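You operate a simulated robot arm through the tools that you are given. There is no shell and no other tool. Be economical: measure what you need, move in short steps, check, and stop when the job is done.

You run a simulated two-armed robot. Do the job below in one go: nothing can be reset, and whatever is moved stays where it is left.

TASK
Fetch the banded adapter marked "NPT" from the shelf of the tall frame and stand it on the red sheet there. Put the short filter on the top of the timber stack away on the shelf of the air bench. Put the yellow cup on the brown pallet. Put the small pink blind from the top of the timber stack on the brown pallet. Fetch the dye bottle and stand it on the brown pallet. The order is free. Set down upright: banded adapter, short filter, dye bottle.

It is judged by the outcome, as a careful person would: the job done as asked, and still so three seconds after it is handed in. It fails if anything else is knocked over, pushed out of place, dropped, spilled or broken. Flat cloth is picked up by pressing the open fingertips on it (5 to 10 N) and closing them slowly along it; thin cloth reads only 2 to 8 mm in the jaws.

THE ROBOT
Two 7-joint arms with two-finger grippers on one trunk, on a base that drives. Base frame: it is fixed to the floor where the robot stands at the start and does not move with it; the origin is under the middle of the robot, x ahead of it, y to its left, z up; the surface under the hand at the start is at about z = 0.84. Units: m, degrees, N and s.
The left shoulder is at the start at [0.073, 0.216, 1.143], the right one opposite. With the tool pointing down near the work surface each hand reaches from about 0.3 to 0.82 m from the robot's upright axis, wherever it stands, measured 20 degrees to its own side. Places, roughly: banded adapter [0.5, -0.25, 1]; brown pallet [-6.5, -15.1, 0.2]; dye bottle [-4.25, -12, 0.75]; red sheet (10x10x1 cm) [0.4, -0.5, 0.8]; shelf of the air bench (84x18 cm) [0, -2.38, 0.16]; short filter (8x8x9 cm) [-3.7, -11.7, 0.8]; small pink blind [-4, -11.75, 0.75]; yellow cup (5x5x4 cm) [-3.9, -11.6, 0.8]. Payload 3.18 kg a hand.
Tool frame (each hand has its own): the origin (TCP) lies between the finger pads and is the grasp point; the fingertips stand 0.03 m ahead of it; z points along the fingers, y is the line along which they close. Largest opening 0.144 m; the body of the gripper starts 0.103 m behind the TCP.
Orientation is told as [roll, pitch, yaw] about the base's x, y, z axes, in that order, counted from this pose: with the fingers straight down and closing along the base's y, the tool's x points along the base's -x, its y along +y and its z along -z.

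THE INTERFACE
- The arms move only by the tool send_rows. It takes "left_moves", "right_moves" or both (then of equal length, played together; a hand with none holds still); each is a list of rows, each a list of 3 entries, a list of its own where there are three numbers: the turn, a rotation vector about the tool's x, y, z in degrees, then the shift along the tool's x, y, z in m, then the closure in counts, from 0 (fully open) to 255 (shut). In form: [[[rx, ry, rz], [dx, dy, dz], jaw], ...]. A call has 1 to 12 rows; each row shifts and turns the commanded pose from where the row before left it, along the tool's axes as they then stand. Rows are played at 5 a second. More than 0.05 m and 8.6 degrees between two rows, or a gripper value outside its range, and nothing of the call is played. A pose out of reach is approached as far as the arm can. The call stops where the force on the tool passes 40 N (or 10 N more than at its start, if that is more) or the arm is blocked; 0.2 s more then pass. The fingers move at their own pace and stop on an object; they squeeze with about 20 N. The grip force told is the motor's: it shows also when the fingers shut on nothing. Time passes only in rows, and 0.2 s behind the last, so rows that do not move let the fingers close. The reply holds the time, the measured pose of the TCP, the force on the tool along the base axes, the opening and the grip force, in the units named above and with some noise, with the torque about the TCP (base axes, N m) and any sound that the robot's microphone picked up.
- Cameras (640 x 400 px; columns grow to the right, rows downward): "scene" is now at [0.1404, -0.0421, 1.3191]; the picture's right is [-0.44, -0.90, 0.00], its down [-0.54, 0.26, -0.80] and it looks along [0.72, -0.35, -0.61] (base axes); focal length 271 px, centre (320, 200). "left" rides on the left gripper at [0.076, -0.016, -0.143] in its tool frame; the picture's right is [0.21, 0.98, 0.00], its down [-0.84, 0.18, -0.51] and it looks along [-0.50, 0.11, 0.86] (tool axes); focal length 218 px, centre (320, 200). "right" rides on the right gripper at [0.076, 0.016, -0.143] in its tool frame; the picture's right is [-0.21, 0.98, 0.00], its down [-0.84, -0.18, -0.51] and it looks along [-0.50, -0.11, 0.86] (tool axes); focal length 218 px, centre (320, 200).
- snapshot(camera): a new picture of that camera. No time passes.
- raise_lower(by): slides the trunk up (or, below 0, down) by that many m; the arms and the scene camera ride with it, the base frame stays. It gives what a move gives, with no picture.
- drive_base(legs): drives the robot by 1 to 6 legs, each [ahead, left, turn to the left] in m, m and degrees, along the robot's own axes; the way and the turn of a leg run together, so that a leg with both is an arc; at most 1.5 m and 180 degrees a leg. The arms and the cameras ride along, it lands a little off, and it stops where it bumps. It gives what a move gives.
- aim_head(pan, tilt): turns the head with the scene camera to pan (to the left, within 80 degrees either way) and tilt (down, from -29 to 69), counted from straight ahead of the robot. It gives what a move gives.
- locate(camera, pixels): there is no depth. For up to 12 entries [column, row, z] of the newest picture of that camera ("zoom" is the newest enlarged one), the place [x, y] in the base frame at which the ray of that pixel passes the height z, good to about 0.002 m, but the place of the scene camera against the robot may be out by one fixed shift of up to 0.025 m in any direction. No time passes.
- zoom(camera, box): a new picture of the part [left, top, right, bottom] of that camera's present view, enlarged. No time passes.
- finish_job(): hands the job in; it is judged then, once.

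Work in short steps. Measure before you move; look again where a grasp or a placing could have gone wrong, and mend it. You have 110 turns and 108 pictures in all, those below and enlarged ones among them. Open the grippers and draw the arms clear of the work before you hand the job in, unless the task says otherwise; then end with one line.

The tools are called as a command line: name --argument value ..., lists and objects as JSON in quotes. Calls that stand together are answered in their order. send_rows: Moves the arms, as the interface text tells. Its arguments: {"type":"object","properties":{"left_moves":{"type":"array","items":{"type":"array"}},"right_moves":{"type":"array","items":{"type":"array"}}},"required":[]} The other tools are called the same way: raise_lower (by) slides the trunk up or down; drive_base (legs) drives the base; aim_head (pan, tilt) turns the head that bears the scene camera; snapshot (camera) takes a picture; locate (camera, pixels) gives the place at which the rays of pixels pass given heights; zoom (camera, box) takes an enlarged picture of a part of a camera's view; finish_job () hands the job in.

At the start:

```text
time: 0.0
left_tcp_pos: [0.4925, -0.0449, 1.1166]
left_ee_rot: [0.0, 0.0, 0.1]
left_force: [0.7, -0.3, 0.3]
left_torque: [-0.02, 0.02, -0.01]
left_gripper_width: 0.1441
left_grasp_force: 0.0
right_tcp_pos: [0.4319, -0.538, 1.048]
right_ee_rot: [0.0, 0.0, 0.1]
right_force: [-0.6, -0.6, -0.9]
right_torque: [0.0, 0.03, 0.02]
right_gripper_width: 0.144
right_grasp_force: 0.0
trunk travel left (down, up): [-0.225, 0.144]
robot x, y, heading: [-0.0012, -0.0015, 0.1]
head pan, tilt: [-25.9, 37.2]
```

scene: 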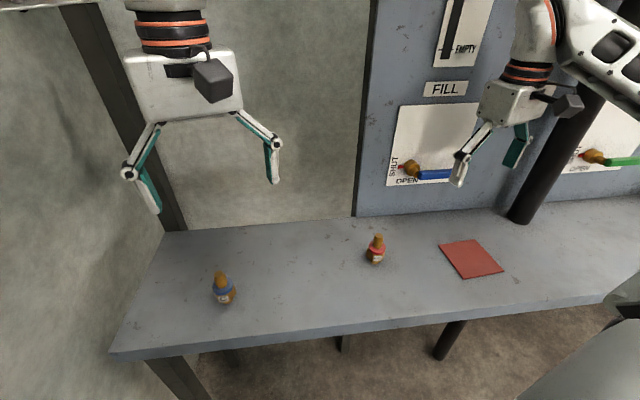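
right: 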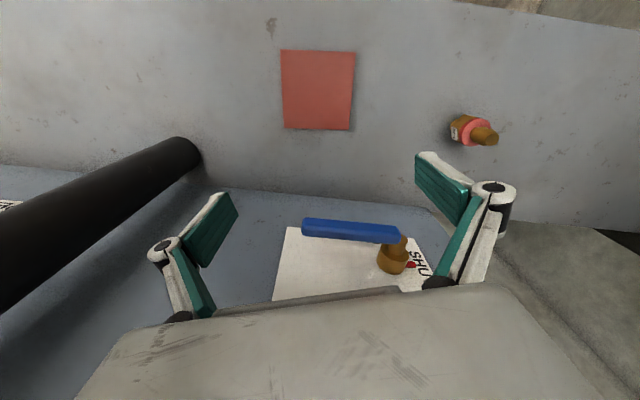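
left: 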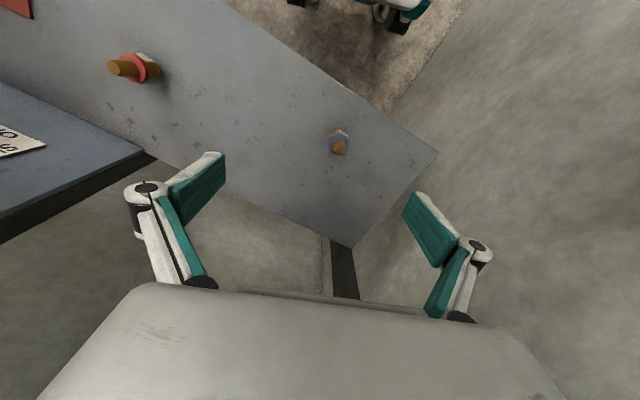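

I see two banded adapters, at about (222,288) and (376,250) in the scene view. I zoom in on both to read their labels.

zoom --camera "scene" --box '[340, 220, 420, 270]'

zoom --camera "scene" --box '[185, 260, 265, 310]'

```text
8.00 times, centred on (380, 245) of scene
```

zoom: 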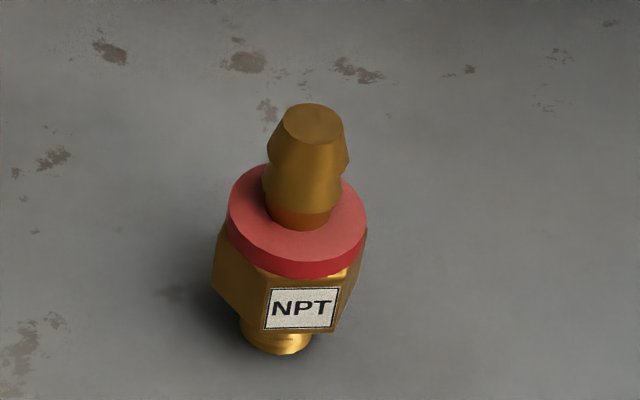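

```text
8.00 times, centred on (225, 285) of scene
```

zoom: 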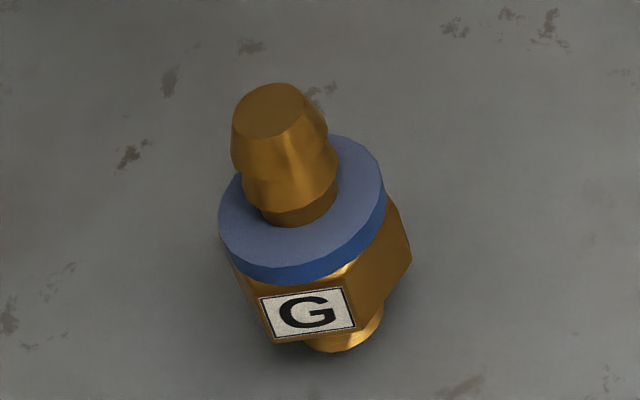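

The red-banded adapter is the NPT one. I locate it and the red sheet in both the scene and right cameras, to find the surface height and any camera shift.

locate --camera "right" --pixels '[[281, 50, 0.84], [355, 52, 0.84], [351, 131, 0.84], [284, 129, 0.84], [457, 130, 0.84], [487, 137, 0.9], [281, 50, 0.8], [355, 52, 0.8], [351, 131, 0.8], [284, 129, 0.8]]'

locate --camera "scene" --pixels '[[439, 244, 0.84], [480, 239, 0.84], [504, 270, 0.84], [461, 278, 0.84], [375, 263, 0.84], [379, 236, 0.9], [439, 244, 0.8], [480, 239, 0.8], [504, 270, 0.8], [461, 278, 0.8]]'

zoom --camera "right" --box '[440, 100, 520, 150]'

```text
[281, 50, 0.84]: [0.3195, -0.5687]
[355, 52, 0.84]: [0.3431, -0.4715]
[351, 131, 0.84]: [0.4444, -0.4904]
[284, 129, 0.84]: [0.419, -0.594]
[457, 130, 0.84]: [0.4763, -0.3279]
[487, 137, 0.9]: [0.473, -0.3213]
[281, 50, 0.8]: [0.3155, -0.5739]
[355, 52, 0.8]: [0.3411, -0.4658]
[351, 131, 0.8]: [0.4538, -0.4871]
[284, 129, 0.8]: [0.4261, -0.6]
```

```text
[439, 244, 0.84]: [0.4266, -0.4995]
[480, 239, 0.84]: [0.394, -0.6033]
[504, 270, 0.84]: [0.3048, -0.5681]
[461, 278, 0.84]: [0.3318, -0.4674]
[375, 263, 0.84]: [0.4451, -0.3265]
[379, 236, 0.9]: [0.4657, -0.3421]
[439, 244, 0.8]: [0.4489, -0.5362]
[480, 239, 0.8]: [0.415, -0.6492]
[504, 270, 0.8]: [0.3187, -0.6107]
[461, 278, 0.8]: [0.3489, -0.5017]
```

```text
8.00 times, centred on (480, 125) of right
```

zoom: 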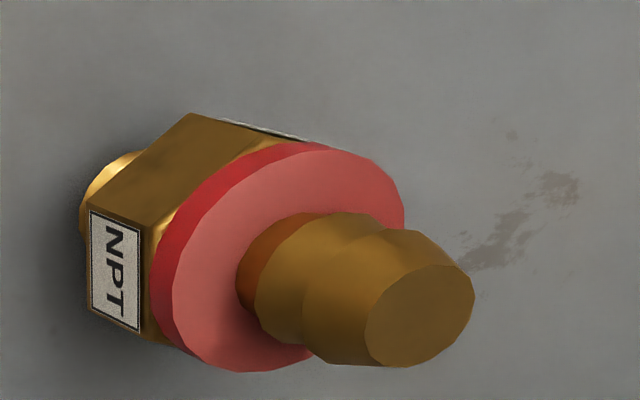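

The sheet comes out square at z≈0.84, centred at about (0.382,-0.531). I now locate points along the adapter's axis at several heights.

locate --camera "right" --pixels '[[492.5, 139.4, 0.88], [492.5, 139.4, 0.89], [492.5, 139.4, 0.9], [492.5, 139.4, 0.91], [475, 132, 0.86], [475, 132, 0.87], [475, 132, 0.88], [456, 127, 0.84], [456, 127, 0.85]]'

locate --camera "scene" --pixels '[[379.1, 235.6, 0.88], [379.1, 235.6, 0.89], [379.1, 235.6, 0.9], [379.1, 235.6, 0.91], [377, 247.5, 0.86], [377, 247.5, 0.87], [377, 247.5, 0.88], [374.5, 262, 0.84]]'

```text
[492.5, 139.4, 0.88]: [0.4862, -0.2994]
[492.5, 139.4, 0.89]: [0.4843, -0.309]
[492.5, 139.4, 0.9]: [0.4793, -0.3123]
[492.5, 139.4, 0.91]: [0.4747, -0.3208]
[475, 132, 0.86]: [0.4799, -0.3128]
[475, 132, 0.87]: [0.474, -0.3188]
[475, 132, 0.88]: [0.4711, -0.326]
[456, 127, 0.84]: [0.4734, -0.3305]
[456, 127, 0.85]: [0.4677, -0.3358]
```

```text
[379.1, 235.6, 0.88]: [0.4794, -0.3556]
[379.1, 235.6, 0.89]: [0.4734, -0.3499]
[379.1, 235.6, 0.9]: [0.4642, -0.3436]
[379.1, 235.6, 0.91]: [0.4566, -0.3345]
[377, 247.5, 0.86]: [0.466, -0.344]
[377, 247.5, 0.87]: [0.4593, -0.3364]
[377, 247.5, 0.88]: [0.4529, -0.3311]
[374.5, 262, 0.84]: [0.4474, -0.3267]
```

The adapter stands at about (0.474,-0.323), with its base at z≈0.84 and its top at z≈0.91. I bring the right hand over it at a safe height and look again.

send_rows --right_moves '[[[0, 0, 0], [-0.0084, 0.043, 0], 0], [[0, 0, 0], [-0.0084, 0.043, 0], 0], [[0, 0, 0], [-0.0084, 0.043, 0], 0], [[0, 0, 0], [-0.0084, 0.043, 0], 0], [[0, 0, 0], [-0.0084, 0.043, 0], 0], [[0, 0, 0], [0, 0, 0], 0]]'

snapshot --camera "right"

```text
time: 1.4
left_tcp_pos: [0.4917, -0.0462, 1.1174]
left_ee_rot: [0.1, 0.1, 0.1]
left_force: [-0.1, -0.2, -0.6]
left_torque: [0.03, -0.04, 0.04]
left_gripper_width: 0.1443
left_grasp_force: 0.0
right_tcp_pos: [0.478, -0.3213, 1.0468]
right_ee_rot: [0.1, 0.0, -0.2]
right_force: [0.7, -1.3, -0.7]
right_torque: [0.04, 0.01, 0.0]
right_gripper_width: 0.1441
right_grasp_force: 0.1
trunk travel left (down, up): [-0.225, 0.144]
robot x, y, heading: [-0.0007, -0.0015, 0.0]
head pan, tilt: [-25.9, 37.2]
```

```text
101 pictures are left
```

right: 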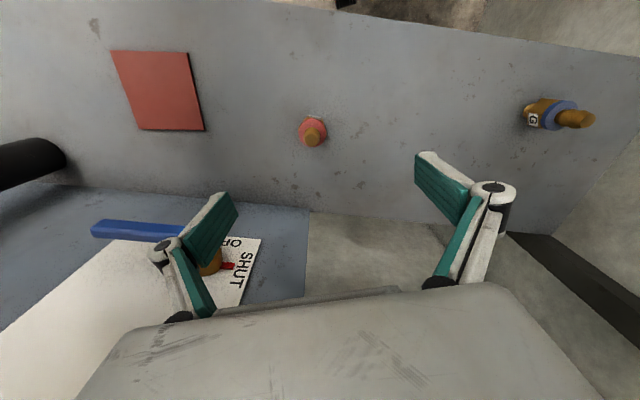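

The adapter is now nearly centred, with its tip at (313,139) and its ring at (313,130). I locate these points more precisely before descending.

locate --camera "right" --pixels '[[313, 139.5, 0.91], [313, 139.5, 0.9], [312, 131, 0.875], [111, 52, 0.84], [187, 52, 0.84], [204, 129, 0.84], [138, 130, 0.84]]'

zoom --camera "right" --box '[280, 105, 344, 145]'

```text
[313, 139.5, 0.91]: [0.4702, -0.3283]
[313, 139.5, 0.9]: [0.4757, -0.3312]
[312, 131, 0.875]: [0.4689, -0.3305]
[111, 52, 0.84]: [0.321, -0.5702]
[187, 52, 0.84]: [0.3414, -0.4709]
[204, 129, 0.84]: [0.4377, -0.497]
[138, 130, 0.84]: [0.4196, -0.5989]
```

```text
10.00 times, centred on (312, 125) of right
```

zoom: 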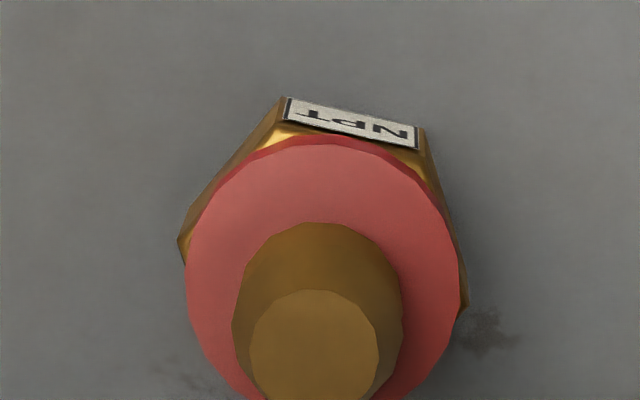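

The adapter's axis is at about (0.471,-0.329), and two hex flats are nearly square to the closing direction. I descend to TCP z≈0.88 and close.

send_rows --right_moves '[[[0, 0, 0], [0.007, -0.0078, 0.03], 0], [[0, 0, 0], [0, 0, 0.045], 0], [[0, 0, 0], [0, 0, 0.045], 0], [[0, 0, 0], [0, 0, 0.03], 0], [[0, 0, 0], [0, 0, 0.017], 0], [[0, 0, 0], [0, 0, 0], 100], [[0, 0, 0], [0, 0, 0], 160], [[0, 0, 0], [0, 0, 0], 255], [[0, 0, 0], [0, 0, 0], 255], [[0, 0, 0], [0, 0, 0], 255]]'

snapshot --camera "right"

```text
time: 3.6
left_tcp_pos: [0.4926, -0.0453, 1.1164]
left_ee_rot: [0.1, 0.1, 0.0]
left_force: [0.6, 0.3, 0.3]
left_torque: [0.03, 0.0, -0.01]
left_gripper_width: 0.1438
left_grasp_force: 0.1
right_tcp_pos: [0.469, -0.3391, 0.8881]
right_ee_rot: [0.3, 0.2, 0.3]
right_force: [0.1, -0.3, 0.5]
right_torque: [-0.01, -0.01, 0.03]
right_gripper_width: 0.0357
right_grasp_force: 19.3
right hand out of reach, approached as far as the arm can: row 5
trunk travel left (down, up): [-0.225, 0.144]
robot x, y, heading: [0.0022, -0.0002, 0.0]
head pan, tilt: [-25.9, 37.2]
```

```text
99 pictures are left
```

right: 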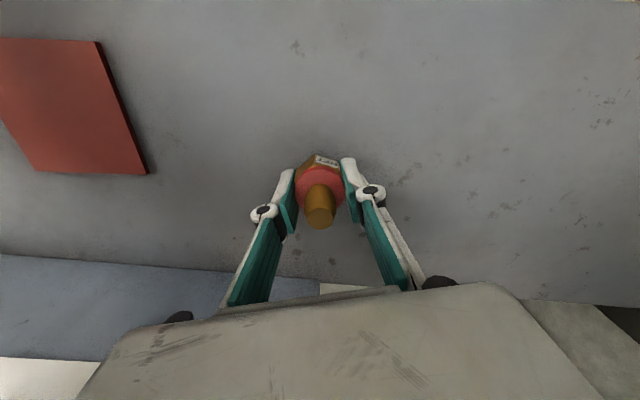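

Grip is held at 0.0357 m on the hex, but the arm stopped at z=0.888, near its reach limit. I lift it, move back, then go sideways over the sheet centre (0.380,-0.534).

send_rows --right_moves '[[[0, 0, 0], [0, 0, -0.03], 255], [[0, 0, 0], [0, 0, -0.03], 255], [[0, 0, 0], [0.045, 0, 0], 255], [[0, 0, 0], [0.045, 0, 0], 255], [[0, 0, 0], [0, -0.048, 0], 255], [[0, 0, 0], [0, -0.048, 0], 255], [[0, 0, 0], [0, -0.048, 0], 255], [[0, 0, 0], [0, -0.048, 0], 255], [[0, 0, 0], [0, 0, 0], 255]]'

snapshot --camera "right"

```text
time: 5.6
left_tcp_pos: [0.4935, -0.0442, 1.1176]
left_ee_rot: [0.0, 0.0, -0.1]
left_force: [-0.4, 0.7, -0.1]
left_torque: [-0.01, 0.02, -0.03]
left_gripper_width: 0.1438
left_grasp_force: 0.1
right_tcp_pos: [0.3816, -0.5327, 0.9466]
right_ee_rot: [-0.1, 0.0, -0.1]
right_force: [-0.4, 0.9, -1.1]
right_torque: [-0.05, -0.02, -0.01]
right_gripper_width: 0.0355
right_grasp_force: 20.3
trunk travel left (down, up): [-0.225, 0.144]
robot x, y, heading: [0.0005, 0.0024, -0.1]
head pan, tilt: [-25.9, 37.2]
```

```text
98 pictures are left
```

right: 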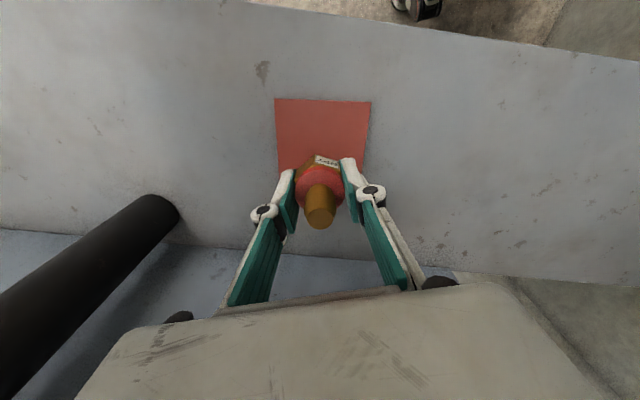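

The adapter is above the sheet, at (320,185) in the right view. I lower most of the way, then check the force.

send_rows --right_moves '[[[0, 0, 0], [0, 0, 0.03], 255], [[0, 0, 0], [0, 0, 0.014], 255], [[0, 0, 0], [0, 0, 0.003], 255], [[0, 0, 0], [0, 0, 0], 255]]'

zoom --camera "scene" --box '[420, 180, 580, 280]'

```text
time: 6.6
left_tcp_pos: [0.4931, -0.0458, 1.1158]
left_ee_rot: [0.0, 0.1, -0.1]
left_force: [0.5, 0.2, -0.4]
left_torque: [-0.01, 0.03, -0.03]
left_gripper_width: 0.144
left_grasp_force: 0.0
right_tcp_pos: [0.3796, -0.5314, 0.8971]
right_ee_rot: [0.0, 0.1, 0.0]
right_force: [-0.2, -1.2, -1.8]
right_torque: [-0.04, -0.01, 0.0]
right_gripper_width: 0.0356
right_grasp_force: 20.0
trunk travel left (down, up): [-0.225, 0.144]
robot x, y, heading: [0.003, -0.0017, -0.1]
head pan, tilt: [-25.9, 37.2]
```

```text
4.00 times, centred on (500, 230) of scene
```

zoom: 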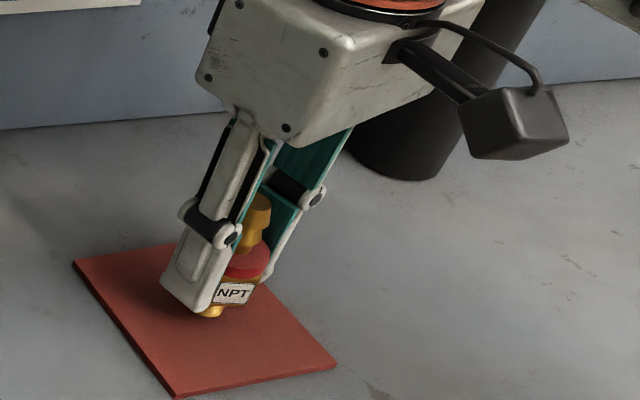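

The adapter's foot is almost over the sheet centre, with a small gap below it. I lower in 2 mm steps and watch the force.

send_rows --right_moves '[[[0, 0, 0], [0, 0, 0.002], 255], [[0, 0, 0], [0, 0, 0.002], 255], [[0, 0, 0], [0, 0, 0], 255]]'

zoom --camera "scene" --box '[440, 230, 504, 270]'

```text
time: 7.4
left_tcp_pos: [0.493, -0.0455, 1.1165]
left_ee_rot: [0.0, -0.1, 0.0]
left_force: [0.2, 0.2, 0.2]
left_torque: [-0.01, 0.02, 0.02]
left_gripper_width: 0.1438
left_grasp_force: 0.0
right_tcp_pos: [0.38, -0.5304, 0.8932]
right_ee_rot: [0.0, 0.1, 0.0]
right_force: [0.9, -0.6, -2.5]
right_torque: [0.02, -0.01, 0.0]
right_gripper_width: 0.0356
right_grasp_force: 20.5
trunk travel left (down, up): [-0.225, 0.144]
robot x, y, heading: [0.0004, -0.0007, 0.1]
head pan, tilt: [-25.9, 37.2]
```

```text
10.00 times, centred on (472, 250) of scene
```

zoom: 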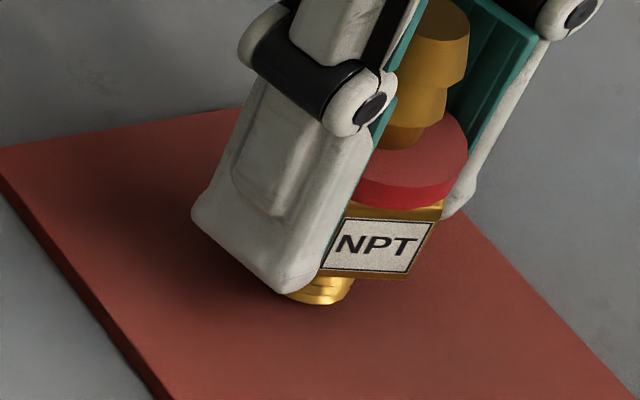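

Force is rising only slightly, so there's no contact yet. I keep lowering in 2 mm steps.

send_rows --right_moves '[[[0, 0, 0], [0, 0, 0.002], 255], [[0, 0, 0], [0, 0, 0], 255]]'

send_rows --right_moves '[[[0, 0, 0], [0, 0, 0.001], 255], [[0, 0, 0], [0, 0, 0], 255]]'

zoom --camera "scene" --box '[440, 230, 504, 270]'

```text
time: 8.0
left_tcp_pos: [0.4915, -0.0446, 1.118]
left_ee_rot: [0.0, -0.1, 0.0]
left_force: [-1.2, 0.4, -0.1]
left_torque: [-0.02, 0.0, 0.0]
left_gripper_width: 0.1439
left_grasp_force: 0.1
right_tcp_pos: [0.3801, -0.5295, 0.892]
right_ee_rot: [-0.1, -0.2, 0.0]
right_force: [-0.9, -2.9, 12.5]
right_torque: [-0.17, 0.08, 0.01]
right_gripper_width: 0.0357
right_grasp_force: 19.7
trunk travel left (down, up): [-0.225, 0.144]
robot x, y, heading: [0.0023, 0.0017, 0.0]
head pan, tilt: [-25.9, 37.2]
```

```text
time: 8.6
left_tcp_pos: [0.4935, -0.0442, 1.118]
left_ee_rot: [-0.1, 0.0, 0.0]
left_force: [0.2, -0.7, -1.1]
left_torque: [0.0, 0.0, -0.01]
left_gripper_width: 0.1443
left_grasp_force: 0.0
right_tcp_pos: [0.3796, -0.53, 0.891]
right_ee_rot: [-0.2, -0.1, 0.1]
right_force: [2.8, -2.7, 12.9]
right_torque: [-0.12, -0.11, 0.0]
right_gripper_width: 0.0358
right_grasp_force: 19.4
trunk travel left (down, up): [-0.225, 0.144]
robot x, y, heading: [-0.0028, 0.0007, 0.1]
head pan, tilt: [-25.9, 37.2]
```

```text
10.00 times, centred on (472, 250) of scene
```

zoom: 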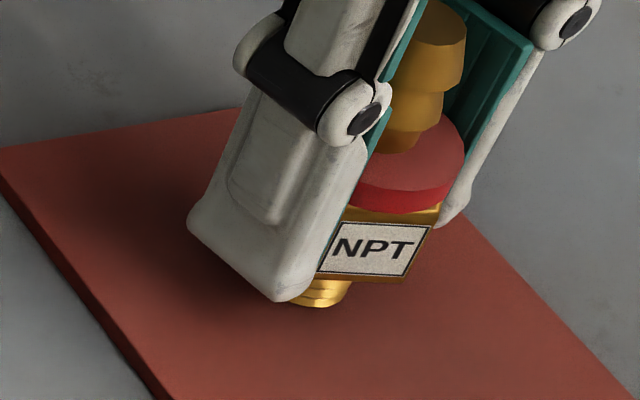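

The 12.9 N reading shows contact. I open the fingers slowly, wait, then rise straight up.

send_rows --right_moves '[[[0, 0, 0], [0, 0, -0.001], 180], [[0, 0, 0], [0, 0, 0], 150], [[0, 0, 0], [0, 0, 0], 100], [[0, 0, 0], [0, 0, 0], 60], [[0, 0, 0], [0, 0, -0.04], 60], [[0, 0, 0], [0, 0, -0.045], 60], [[0, 0, 0], [0, 0, -0.045], 60], [[0, 0, 0], [0, 0, 0], 60]]'

zoom --camera "scene" --box '[440, 210, 536, 270]'

```text
time: 10.4
left_tcp_pos: [0.4927, -0.0454, 1.1151]
left_ee_rot: [0.0, 0.0, 0.1]
left_force: [0.2, -0.5, 0.0]
left_torque: [0.0, 0.01, -0.05]
left_gripper_width: 0.144
left_grasp_force: 0.0
right_tcp_pos: [0.3788, -0.5319, 1.0256]
right_ee_rot: [0.0, 0.0, 0.0]
right_force: [-0.1, 0.1, -0.4]
right_torque: [0.01, 0.02, 0.0]
right_gripper_width: 0.1102
right_grasp_force: 0.1
trunk travel left (down, up): [-0.225, 0.144]
robot x, y, heading: [-0.0017, 0.0034, -0.0]
head pan, tilt: [-25.9, 37.2]
```

```text
6.67 times, centred on (488, 240) of scene
```

zoom: 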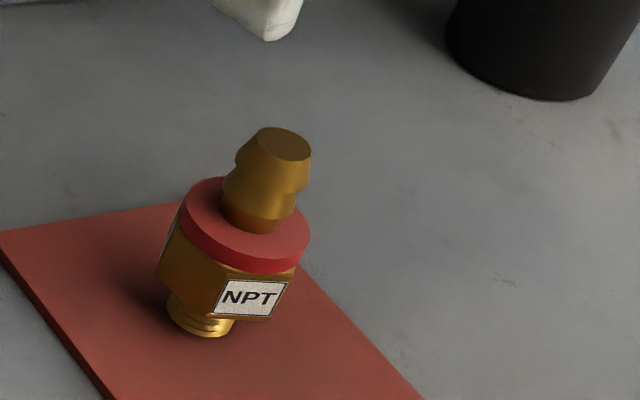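

The NPT adapter stands upright on the sheet. I pan the head to both sides to see the room before driving.

aim_head --pan -80 --tilt 20

snapshot --camera "scene"

aim_head --pan 80 --tilt 20

snapshot --camera "scene"

```text
time: 11.6
left_tcp_pos: [0.493, -0.0469, 1.1168]
left_ee_rot: [0.0, 0.0, 0.0]
left_force: [0.0, 0.0, -0.2]
left_torque: [0.03, 0.03, 0.01]
left_gripper_width: 0.1441
left_grasp_force: 0.1
right_tcp_pos: [0.3788, -0.5328, 1.0251]
right_ee_rot: [-0.1, 0.0, 0.1]
right_force: [-0.3, -0.3, 0.2]
right_torque: [-0.04, 0.0, 0.01]
right_gripper_width: 0.1102
right_grasp_force: 0.0
trunk travel left (down, up): [-0.225, 0.144]
robot x, y, heading: [-0.0016, 0.0019, -0.2]
head pan, tilt: [-80.0, 20.0]
```

```text
93 pictures are left
```

scene: 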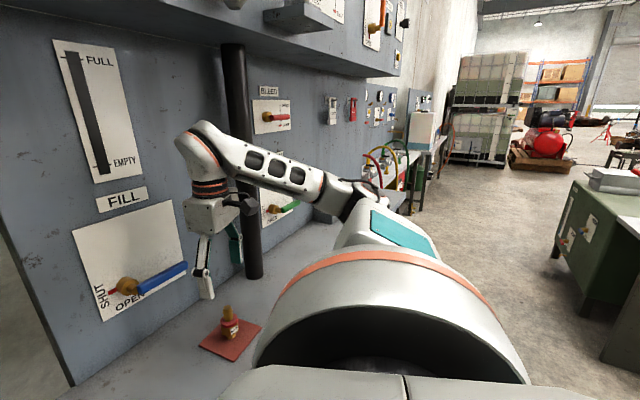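

```text
time: 14.1
left_tcp_pos: [0.4932, -0.0451, 1.1161]
left_ee_rot: [0.1, 0.0, 0.0]
left_force: [0.2, -0.1, 0.4]
left_torque: [0.02, 0.01, 0.01]
left_gripper_width: 0.144
left_grasp_force: 0.0
right_tcp_pos: [0.3783, -0.5316, 1.0252]
right_ee_rot: [0.0, 0.0, 0.0]
right_force: [-0.3, 0.0, 0.0]
right_torque: [0.01, 0.0, -0.04]
right_gripper_width: 0.1099
right_grasp_force: 0.1
trunk travel left (down, up): [-0.225, 0.144]
robot x, y, heading: [0.002, 0.0028, 0.2]
head pan, tilt: [80.0, 20.0]
```

```text
92 pictures are left
```

scene: 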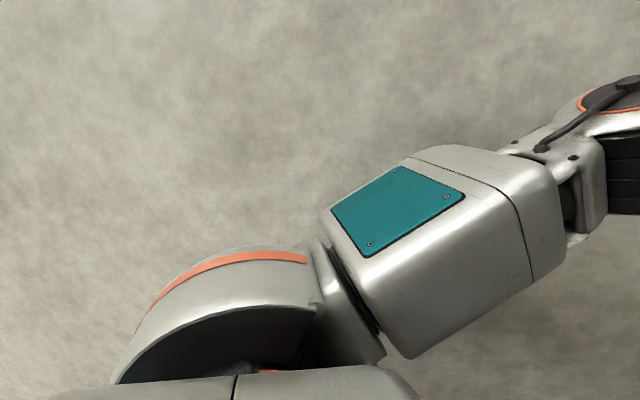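

The aisle runs along -y, past a green bench on the robot's right. I back off 0.4 m, turn right 90° and look ahead.

drive_base --legs '[[-0.4, 0, 0]]'

aim_head --pan -80 --tilt 25

snapshot --camera "scene"

```text
time: 16.6
left_tcp_pos: [0.0917, -0.0484, 1.117]
left_ee_rot: [0.0, 0.0, -0.7]
left_force: [0.3, -0.3, 1.0]
left_torque: [-0.02, -0.04, 0.0]
left_gripper_width: 0.144
left_grasp_force: 0.1
right_tcp_pos: [-0.0281, -0.5334, 1.0248]
right_ee_rot: [0.0, 0.0, -0.6]
right_force: [0.6, 0.3, 0.5]
right_torque: [0.01, -0.03, 0.0]
right_gripper_width: 0.1101
right_grasp_force: 0.1
trunk travel left (down, up): [-0.225, 0.144]
robot x, y, heading: [-0.4016, 0.0055, -0.7]
head pan, tilt: [80.0, 20.0]
```

```text
time: 19.1
left_tcp_pos: [0.0921, -0.0491, 1.1164]
left_ee_rot: [0.0, -0.1, -0.7]
left_force: [0.1, -0.3, -0.2]
left_torque: [-0.01, 0.01, 0.0]
left_gripper_width: 0.1437
left_grasp_force: 0.1
right_tcp_pos: [-0.0273, -0.5337, 1.0255]
right_ee_rot: [-0.1, -0.1, -0.6]
right_force: [-0.8, 0.9, 0.7]
right_torque: [0.0, 0.02, 0.03]
right_gripper_width: 0.1102
right_grasp_force: 0.0
trunk travel left (down, up): [-0.225, 0.144]
robot x, y, heading: [-0.4011, 0.0006, -0.8]
head pan, tilt: [-80.0, 25.0]
```

```text
91 pictures are left
```

scene: 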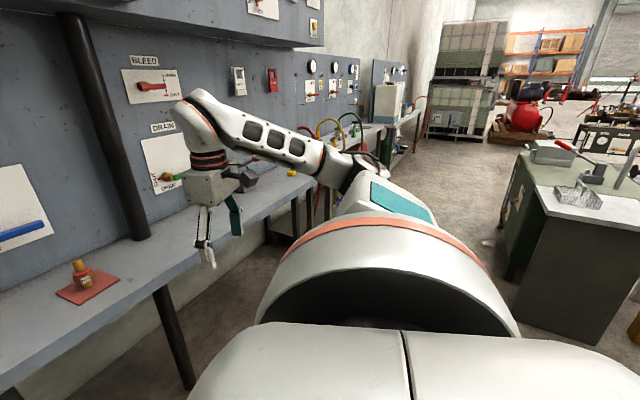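

I locate the green bench's floor corners, at (505,283), (513,318) and (600,345), and the aisle's bounds.

locate --camera "scene" --pixels '[[512, 316, 0], [600, 345, 0], [505, 282, 0], [540, 215, 0.85], [320, 222, 0], [265, 240, 0], [430, 135, 0], [490, 140, 0], [560, 120, 0]]'

drive_base --legs '[[0, 0, -90]]'

aim_head --pan 0 --tilt 20

snapshot --camera "scene"

```text
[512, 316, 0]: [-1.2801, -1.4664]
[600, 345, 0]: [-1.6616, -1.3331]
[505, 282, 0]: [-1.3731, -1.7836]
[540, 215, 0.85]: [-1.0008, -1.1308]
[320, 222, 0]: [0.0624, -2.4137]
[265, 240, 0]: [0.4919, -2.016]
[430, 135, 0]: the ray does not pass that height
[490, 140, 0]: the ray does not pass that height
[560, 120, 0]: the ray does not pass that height
```

```text
time: 23.3
left_tcp_pos: [-0.459, -0.4896, 1.1169]
left_ee_rot: [-0.1, 0.0, -91.5]
left_force: [0.0, -0.6, 0.6]
left_torque: [0.01, 0.01, -0.01]
left_gripper_width: 0.144
left_grasp_force: 0.0
right_tcp_pos: [-0.9421, -0.3622, 1.0252]
right_ee_rot: [0.0, 0.0, -91.5]
right_force: [0.4, 1.0, 1.0]
right_torque: [-0.01, 0.03, -0.01]
right_gripper_width: 0.1104
right_grasp_force: 0.0
trunk travel left (down, up): [-0.225, 0.144]
robot x, y, heading: [-0.3949, 0.0053, -91.6]
head pan, tilt: [-80.0, 25.0]
```

```text
time: 24.8
left_tcp_pos: [-0.4593, -0.4905, 1.1168]
left_ee_rot: [0.0, 0.0, -91.5]
left_force: [0.3, 0.2, -0.2]
left_torque: [0.03, 0.06, 0.01]
left_gripper_width: 0.144
left_grasp_force: 0.1
right_tcp_pos: [-0.9417, -0.363, 1.0258]
right_ee_rot: [0.0, 0.1, -91.6]
right_force: [-0.3, -0.2, 0.4]
right_torque: [-0.03, 0.04, -0.01]
right_gripper_width: 0.1101
right_grasp_force: 0.0
trunk travel left (down, up): [-0.225, 0.144]
robot x, y, heading: [-0.401, 0.0039, -91.6]
head pan, tilt: [0.0, 20.0]
```

```text
90 pictures are left
```

scene: 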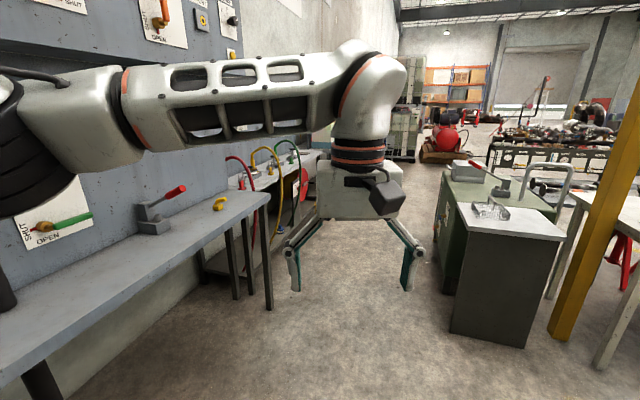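

The aisle runs between the wall bench and the green bench. I tuck both hands toward the middle, raise them and close the jaws before driving, and I check the aisle width on the floor.

locate --camera "scene" --pixels '[[270, 308, 0], [450, 333, 0], [437, 262, 0], [527, 347, 0], [300, 225, 0], [420, 160, 0], [487, 178, 0], [550, 335, 0], [205, 275, 0.16], [290, 215, 0.16]]'

send_rows --left_moves '[[[0, 0, 0], [0.01, 0.03, -0.01], 150], [[0, 0, 0], [0.01, 0.03, -0.01], 200], [[0, 0, 0], [0.01, 0.03, -0.01], 200], [[0, 0, 0], [0.01, 0.03, -0.01], 200], [[0, 0, 0], [0.01, 0.03, -0.01], 200], [[0, 0, 0], [0.01, 0.03, 0], 200], [[0, 0, 0], [0, 0, 0], 200]]' --right_moves '[[[0, 0, 0], [0, 0.045, -0.02], 150], [[0, 0, 0], [0, 0.045, -0.02], 200], [[0, 0, 0], [0, 0.045, -0.02], 200], [[0, 0, 0], [0, 0.045, -0.02], 200], [[0, 0, 0], [0, 0.045, -0.02], 200], [[0, 0, 0], [0, 0.045, -0.02], 200], [[0, 0, 0], [0, 0.03, 0], 200]]'

snapshot --camera "scene"

```text
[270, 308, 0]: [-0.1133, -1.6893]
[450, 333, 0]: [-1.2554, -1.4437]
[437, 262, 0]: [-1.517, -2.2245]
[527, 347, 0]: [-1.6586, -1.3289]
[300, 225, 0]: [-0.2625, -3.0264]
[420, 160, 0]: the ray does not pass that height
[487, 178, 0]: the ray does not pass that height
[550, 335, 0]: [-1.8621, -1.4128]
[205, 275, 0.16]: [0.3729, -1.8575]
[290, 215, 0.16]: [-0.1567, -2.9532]
```

```text
time: 26.4
left_tcp_pos: [-0.2785, -0.4361, 1.1669]
left_ee_rot: [0.1, 0.2, -91.6]
left_force: [0.3, -1.1, 0.3]
left_torque: [0.01, -0.04, -0.01]
left_gripper_width: 0.0311
left_grasp_force: 0.0
right_tcp_pos: [-0.7194, -0.4149, 1.1789]
right_ee_rot: [0.1, 0.2, -91.4]
right_force: [0.1, 0.1, -0.2]
right_torque: [0.04, -0.01, 0.03]
right_gripper_width: 0.031
right_grasp_force: 0.2
right hand out of reach, approached as far as the arm can: row 3, 4, 5, 6, 7
trunk travel left (down, up): [-0.225, 0.144]
robot x, y, heading: [-0.4006, 0.0019, -91.6]
head pan, tilt: [0.0, 20.0]
```

```text
89 pictures are left
```

scene: 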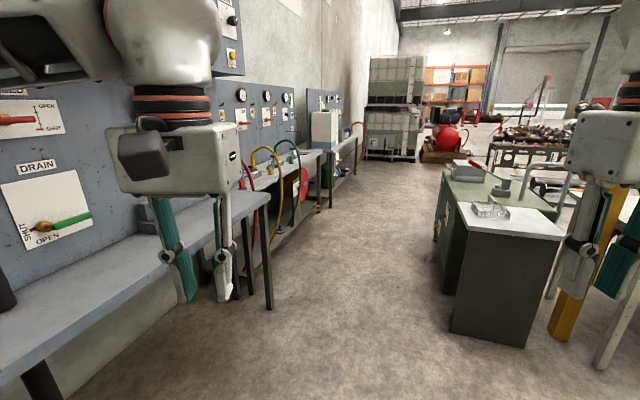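

Both hands are now tucked in. The aisle centre is at x≈-0.68, so I shift there, straighten up and drive ahead in legs.

drive_base --legs '[[0, -0.28, 1.6], [1.5, 0, 0], [1.5, 0, 0]]'

snapshot --camera "scene"

```text
time: 28.3
left_tcp_pos: [-0.398, -0.4348, 1.1677]
left_ee_rot: [0.0, 0.0, -91.6]
left_force: [-0.7, 0.2, 0.5]
left_torque: [0.01, 0.0, 0.02]
left_gripper_width: 0.0311
left_grasp_force: 0.2
right_tcp_pos: [-0.8396, -0.4153, 1.1788]
right_ee_rot: [0.1, 0.1, -91.4]
right_force: [0.0, 0.0, -0.1]
right_torque: [0.01, -0.01, 0.02]
right_gripper_width: 0.0313
right_grasp_force: 0.1
trunk travel left (down, up): [-0.225, 0.144]
robot x, y, heading: [-0.5175, 0.0022, -91.5]
head pan, tilt: [0.0, 20.0]
stopped in leg 1: the robot was blocked; the commanded pose is now the measured one
```

```text
88 pictures are left
```

scene: 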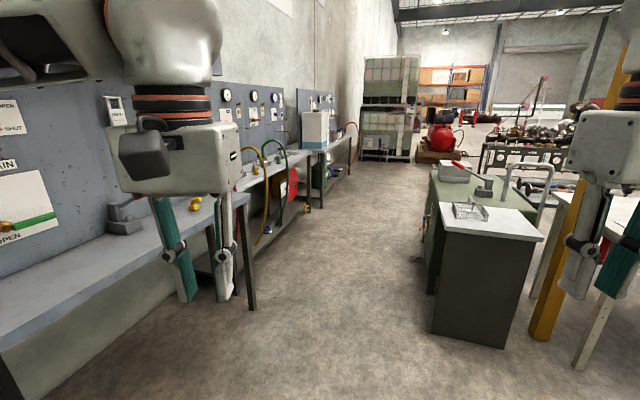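

The robot bumped something on its right after 0.12 m. I look right and down to see what it was.

aim_head --pan -80 --tilt 45

snapshot --camera "scene"

```text
time: 29.8
left_tcp_pos: [-0.3969, -0.4349, 1.1675]
left_ee_rot: [0.1, 0.0, -91.6]
left_force: [-0.6, -0.3, 0.5]
left_torque: [0.0, 0.02, -0.03]
left_gripper_width: 0.031
left_grasp_force: 0.0
right_tcp_pos: [-0.8395, -0.4146, 1.1799]
right_ee_rot: [0.1, 0.1, -91.4]
right_force: [-0.3, -0.3, 0.1]
right_torque: [0.01, 0.01, 0.02]
right_gripper_width: 0.031
right_grasp_force: 0.1
trunk travel left (down, up): [-0.225, 0.144]
robot x, y, heading: [-0.5225, 0.0011, -91.5]
head pan, tilt: [-80.0, 45.0]
```

```text
87 pictures are left
```

scene: 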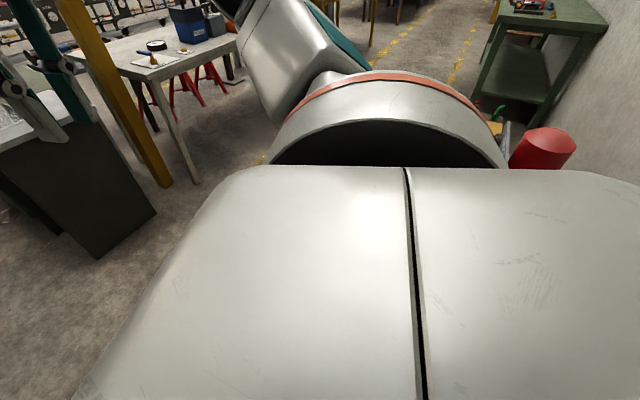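

A red cylinder sits right beside the robot at (545,150). I drive straight ahead first, then drift right to the aisle centre.

drive_base --legs '[[0.6, 0, 1.5], [0.7, -0.12, 0], [1.5, 0, 0]]'

aim_head --pan -20 --tilt 20

snapshot --camera "scene"

```text
time: 43.8
left_tcp_pos: [-0.5651, -3.2407, 1.1675]
left_ee_rot: [-0.1, 0.0, -90.6]
left_force: [-0.2, 0.5, -0.4]
left_torque: [0.01, 0.02, 0.01]
left_gripper_width: 0.0313
left_grasp_force: 0.1
right_tcp_pos: [-1.0058, -3.2269, 1.1792]
right_ee_rot: [0.2, 0.0, -90.5]
right_force: [-0.1, -0.6, 1.2]
right_torque: [0.0, -0.03, -0.02]
right_gripper_width: 0.0312
right_grasp_force: 0.1
trunk travel left (down, up): [-0.225, 0.144]
robot x, y, heading: [-0.6954, -2.8115, -90.6]
head pan, tilt: [-80.0, 45.0]
```

```text
time: 45.1
left_tcp_pos: [-0.5644, -3.2389, 1.1675]
left_ee_rot: [0.0, -0.1, -90.6]
left_force: [0.4, 0.0, -0.4]
left_torque: [0.03, 0.01, 0.01]
left_gripper_width: 0.0311
left_grasp_force: 0.0
right_tcp_pos: [-1.0065, -3.2273, 1.1791]
right_ee_rot: [0.1, 0.0, -90.5]
right_force: [0.3, -0.9, 0.3]
right_torque: [0.01, 0.0, 0.0]
right_gripper_width: 0.0309
right_grasp_force: 0.1
trunk travel left (down, up): [-0.225, 0.144]
robot x, y, heading: [-0.6931, -2.8045, -90.4]
head pan, tilt: [-20.0, 20.0]
```

```text
86 pictures are left
```

scene: 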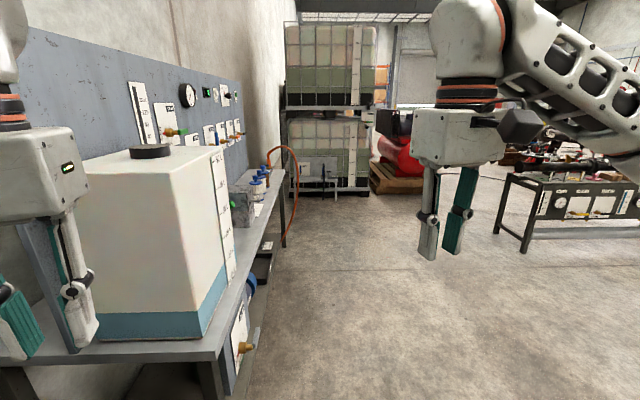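

The aisle opens up ahead: the totes are at left, the compressor pallet is at (395,180), and a table stands at right with a leg at (525,250). I locate these on the floor.

locate --camera "scene" --pixels '[[525, 250, 0], [495, 233, 0], [370, 195, 0], [425, 188, 0], [370, 192, 0], [285, 245, 0], [225, 395, 0.16]]'

aim_head --pan -60 --tilt 15

snapshot --camera "scene"

```text
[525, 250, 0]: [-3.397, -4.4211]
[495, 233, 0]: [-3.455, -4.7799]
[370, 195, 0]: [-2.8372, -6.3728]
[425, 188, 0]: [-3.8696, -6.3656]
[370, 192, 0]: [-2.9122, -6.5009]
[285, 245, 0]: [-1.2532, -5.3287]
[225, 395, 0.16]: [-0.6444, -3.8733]
```

```text
time: 46.1
left_tcp_pos: [-0.5647, -3.24, 1.1688]
left_ee_rot: [0.1, 0.0, -90.6]
left_force: [0.0, 0.8, 0.6]
left_torque: [-0.03, -0.01, 0.0]
left_gripper_width: 0.0311
left_grasp_force: 0.1
right_tcp_pos: [-1.0061, -3.2269, 1.1792]
right_ee_rot: [0.1, 0.1, -90.5]
right_force: [-0.5, 0.3, -0.3]
right_torque: [-0.01, 0.03, 0.02]
right_gripper_width: 0.0313
right_grasp_force: 0.0
trunk travel left (down, up): [-0.225, 0.144]
robot x, y, heading: [-0.6924, -2.8087, -90.8]
head pan, tilt: [-60.0, 15.0]
```

```text
85 pictures are left
```

scene: 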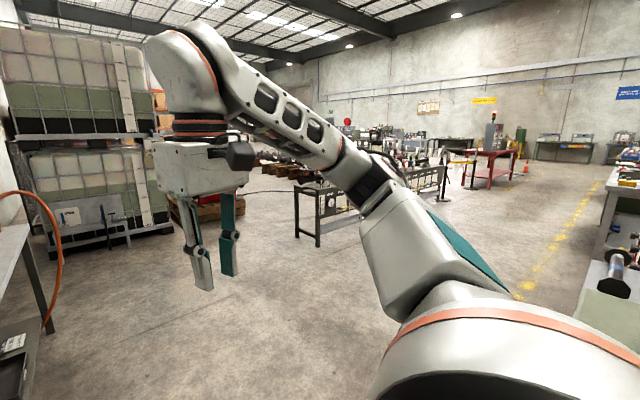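

The floor ahead-right is open. I drive diagonally to about (-1.9,-4.0) and look toward the timber stack.

drive_base --legs '[[0.6, 0, 0], [0.7, -1.2, 0]]'

aim_head --pan -5 --tilt 12

snapshot --camera "scene"

locate --camera "scene" --pixels '[[320, 250, 0], [320, 200, 0]]'

```text
time: 48.4
left_tcp_pos: [-0.5721, -3.5659, 1.168]
left_ee_rot: [0.2, 1.3, -91.3]
left_force: [-0.1, 0.1, -0.2]
left_torque: [-0.02, 0.01, -0.03]
left_gripper_width: 0.0308
left_grasp_force: 0.0
right_tcp_pos: [-1.0122, -3.5573, 1.1797]
right_ee_rot: [0.2, 0.0, -90.8]
right_force: [-0.5, -0.5, 0.3]
right_torque: [-0.03, 0.0, -0.03]
right_gripper_width: 0.0309
right_grasp_force: 0.1
trunk travel left (down, up): [-0.225, 0.144]
robot x, y, heading: [-0.6935, -3.1391, -90.8]
head pan, tilt: [-60.0, 15.0]
stopped in leg 1: the force on the tool passed its limit at 92 N (the readings are from after the stop); the commanded pose is now the measured one
```

```text
time: 49.6
left_tcp_pos: [-0.5709, -3.5657, 1.1678]
left_ee_rot: [0.2, 1.3, -91.4]
left_force: [-0.2, 0.3, -0.3]
left_torque: [0.01, -0.02, -0.02]
left_gripper_width: 0.0311
left_grasp_force: 0.1
right_tcp_pos: [-1.0122, -3.5581, 1.1789]
right_ee_rot: [0.1, 0.1, -90.9]
right_force: [-0.5, 0.0, -0.4]
right_torque: [-0.01, 0.04, 0.0]
right_gripper_width: 0.0311
right_grasp_force: 0.0
trunk travel left (down, up): [-0.225, 0.144]
robot x, y, heading: [-0.6928, -3.139, -90.9]
head pan, tilt: [-5.0, 12.0]
```

```text
84 pictures are left
```

scene: 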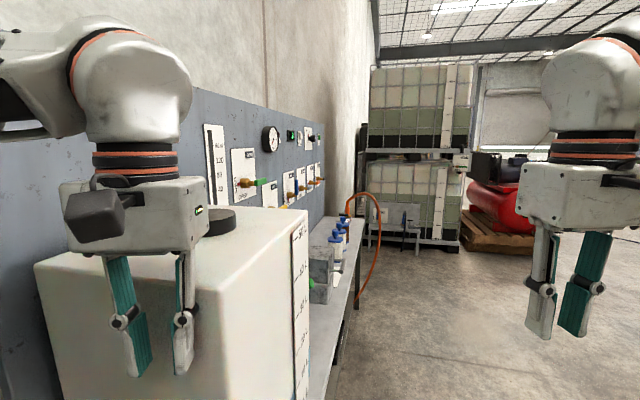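

```text
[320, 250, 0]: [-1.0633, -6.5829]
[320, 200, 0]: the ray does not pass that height
```

The left hand touched the white tank. I back off slightly, strafe right into open floor, then check the tank.

drive_base --legs '[[-0.15, 0, 0], [0, -0.6, 0]]'

aim_head --pan 25 --tilt 25

snapshot --camera "scene"

```text
time: 56.3
left_tcp_pos: [-1.1708, -3.4011, 1.1682]
left_ee_rot: [0.2, 1.4, -91.4]
left_force: [-0.3, -0.1, 0.1]
left_torque: [-0.03, -0.02, 0.0]
left_gripper_width: 0.0313
left_grasp_force: 0.1
right_tcp_pos: [-1.6123, -3.395, 1.1788]
right_ee_rot: [0.1, 0.1, -90.9]
right_force: [-0.3, -0.3, -0.5]
right_torque: [0.0, -0.01, -0.02]
right_gripper_width: 0.0311
right_grasp_force: 0.0
trunk travel left (down, up): [-0.225, 0.144]
robot x, y, heading: [-1.2978, -2.9745, -90.9]
head pan, tilt: [-5.0, 12.0]
```

```text
time: 57.3
left_tcp_pos: [-1.1706, -3.4025, 1.1688]
left_ee_rot: [0.2, 1.3, -91.4]
left_force: [0.5, 0.8, 0.2]
left_torque: [0.01, 0.0, 0.0]
left_gripper_width: 0.0311
left_grasp_force: 0.1
right_tcp_pos: [-1.6113, -3.3944, 1.1792]
right_ee_rot: [0.1, 0.1, -90.9]
right_force: [-0.8, -0.2, -0.3]
right_torque: [0.0, 0.01, 0.0]
right_gripper_width: 0.0311
right_grasp_force: 0.0
trunk travel left (down, up): [-0.225, 0.144]
robot x, y, heading: [-1.2974, -2.9757, -90.8]
head pan, tilt: [25.0, 25.0]
```

```text
83 pictures are left
```

scene: 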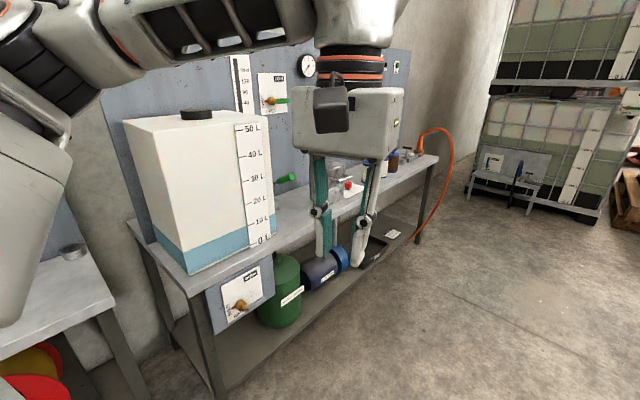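

The tank sits squarely on its bench. I move into the open floor near (-2.3,-4.2) and look around toward the timber stack.

drive_base --legs '[[0.6, -1.0, 0], [0.6, 0, 0]]'

aim_head --pan -10 --tilt 15

snapshot --camera "scene"

```text
time: 69.2
left_tcp_pos: [-2.1646, -4.5568, 1.1674]
left_ee_rot: [0.3, 1.4, -90.6]
left_force: [-0.1, 0.7, -0.3]
left_torque: [0.0, 0.03, -0.02]
left_gripper_width: 0.0311
left_grasp_force: 0.0
right_tcp_pos: [-2.6071, -4.5568, 1.179]
right_ee_rot: [0.1, 0.0, -90.0]
right_force: [0.4, -0.2, -0.6]
right_torque: [0.0, -0.01, -0.02]
right_gripper_width: 0.0309
right_grasp_force: 0.0
trunk travel left (down, up): [-0.225, 0.144]
robot x, y, heading: [-2.3013, -4.1263, -90.2]
head pan, tilt: [25.0, 25.0]
```

```text
time: 70.2
left_tcp_pos: [-2.1651, -4.5553, 1.1683]
left_ee_rot: [0.1, 1.5, -90.5]
left_force: [0.8, -0.2, -0.5]
left_torque: [0.03, 0.03, -0.01]
left_gripper_width: 0.0309
left_grasp_force: 0.0
right_tcp_pos: [-2.6064, -4.5561, 1.1792]
right_ee_rot: [0.2, 0.1, -90.0]
right_force: [-0.5, 0.1, 0.4]
right_torque: [-0.02, -0.01, 0.02]
right_gripper_width: 0.0313
right_grasp_force: 0.0
trunk travel left (down, up): [-0.225, 0.144]
robot x, y, heading: [-2.3001, -4.13, -90.0]
head pan, tilt: [-10.0, 15.0]
```

```text
82 pictures are left
```

scene: 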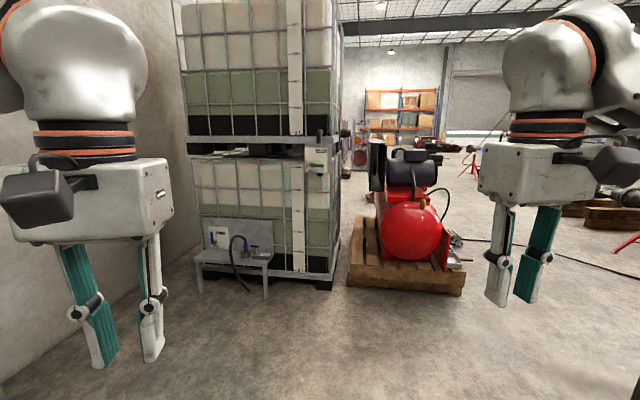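

The compressor pallet spans about (345..465, 290). I locate it and look further right for a clear lane.

locate --camera "scene" --pixels '[[345, 290, 0], [462, 297, 0], [362, 215, 0], [515, 240, 0], [560, 260, 0], [590, 225, 0], [520, 185, 0]]'

aim_head --pan -45 --tilt 15

snapshot --camera "scene"

```text
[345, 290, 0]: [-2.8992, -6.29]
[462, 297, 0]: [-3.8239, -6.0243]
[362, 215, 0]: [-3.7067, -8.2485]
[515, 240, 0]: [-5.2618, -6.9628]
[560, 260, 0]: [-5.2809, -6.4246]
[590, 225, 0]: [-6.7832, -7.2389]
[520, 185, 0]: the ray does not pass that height
```

```text
time: 71.2
left_tcp_pos: [-2.1644, -4.5554, 1.1693]
left_ee_rot: [0.3, 1.4, -90.4]
left_force: [0.1, -0.6, -0.4]
left_torque: [-0.03, 0.02, 0.03]
left_gripper_width: 0.0311
left_grasp_force: 0.0
right_tcp_pos: [-2.606, -4.5556, 1.1775]
right_ee_rot: [0.1, 0.2, -90.0]
right_force: [-1.1, 0.0, 0.8]
right_torque: [-0.04, -0.04, -0.03]
right_gripper_width: 0.031
right_grasp_force: 0.1
trunk travel left (down, up): [-0.225, 0.144]
robot x, y, heading: [-2.2946, -4.127, -90.1]
head pan, tilt: [-45.0, 15.0]
```

```text
81 pictures are left
```

scene: 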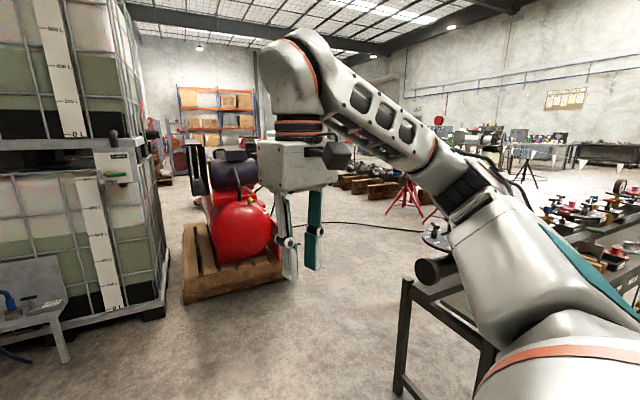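

The lane passes between the table corner (-3.45,-4.8) and the pallet corner (-3.82,-6.02). I raise the trunk for clearance, go to y≈-5.25, then strafe right through the gap facing -y.

raise_lower --by 0.14

drive_base --legs '[[1.1, 0, 0], [0, -0.9, 0]]'

aim_head --pan -70 --tilt 25

snapshot --camera "scene"

```text
time: 72.9
left_tcp_pos: [-2.1657, -4.5546, 1.3087]
left_ee_rot: [0.2, 1.4, -90.5]
left_force: [-0.4, 0.0, 0.4]
left_torque: [0.0, 0.03, 0.03]
left_gripper_width: 0.031
left_grasp_force: 0.1
right_tcp_pos: [-2.6072, -4.5553, 1.3192]
right_ee_rot: [0.1, 0.1, -90.0]
right_force: [-0.1, 0.8, -0.3]
right_torque: [0.02, -0.01, -0.01]
right_gripper_width: 0.031
right_grasp_force: 0.1
trunk travel left (down, up): [-0.365, 0.004]
robot x, y, heading: [-2.2957, -4.1311, -90.0]
head pan, tilt: [-45.0, 15.0]
```

```text
time: 86.1
left_tcp_pos: [-3.0507, -5.6359, 1.3085]
left_ee_rot: [0.1, 1.4, -91.2]
left_force: [0.4, 1.1, 0.6]
left_torque: [0.05, 0.06, 0.01]
left_gripper_width: 0.0312
left_grasp_force: 0.0
right_tcp_pos: [-3.4911, -5.6312, 1.3188]
right_ee_rot: [0.1, 0.1, -90.8]
right_force: [0.1, -0.8, 0.1]
right_torque: [0.0, 0.01, -0.01]
right_gripper_width: 0.0311
right_grasp_force: 0.1
trunk travel left (down, up): [-0.365, 0.004]
robot x, y, heading: [-3.1793, -5.2101, -91.0]
head pan, tilt: [-45.0, 15.0]
```

```text
time: 87.0
left_tcp_pos: [-3.0505, -5.6372, 1.3081]
left_ee_rot: [0.2, 1.4, -91.3]
left_force: [0.1, 0.3, -0.7]
left_torque: [0.03, 0.02, 0.04]
left_gripper_width: 0.0315
left_grasp_force: 0.1
right_tcp_pos: [-3.4914, -5.6294, 1.3194]
right_ee_rot: [0.1, 0.1, -90.8]
right_force: [0.4, 0.1, -0.1]
right_torque: [-0.03, -0.05, 0.02]
right_gripper_width: 0.0312
right_grasp_force: 0.0
trunk travel left (down, up): [-0.365, 0.004]
robot x, y, heading: [-3.1797, -5.2128, -91.0]
head pan, tilt: [-70.0, 25.0]
```

```text
80 pictures are left
```

scene: 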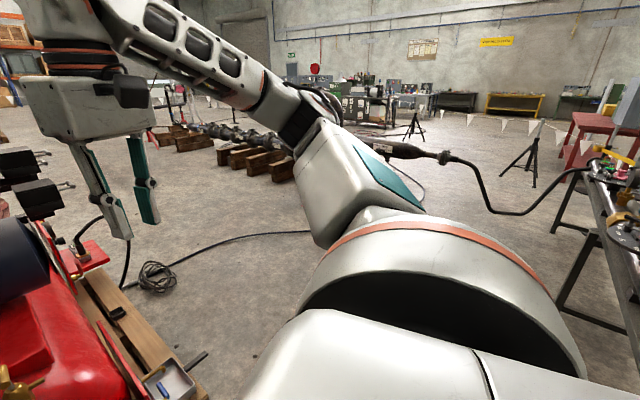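

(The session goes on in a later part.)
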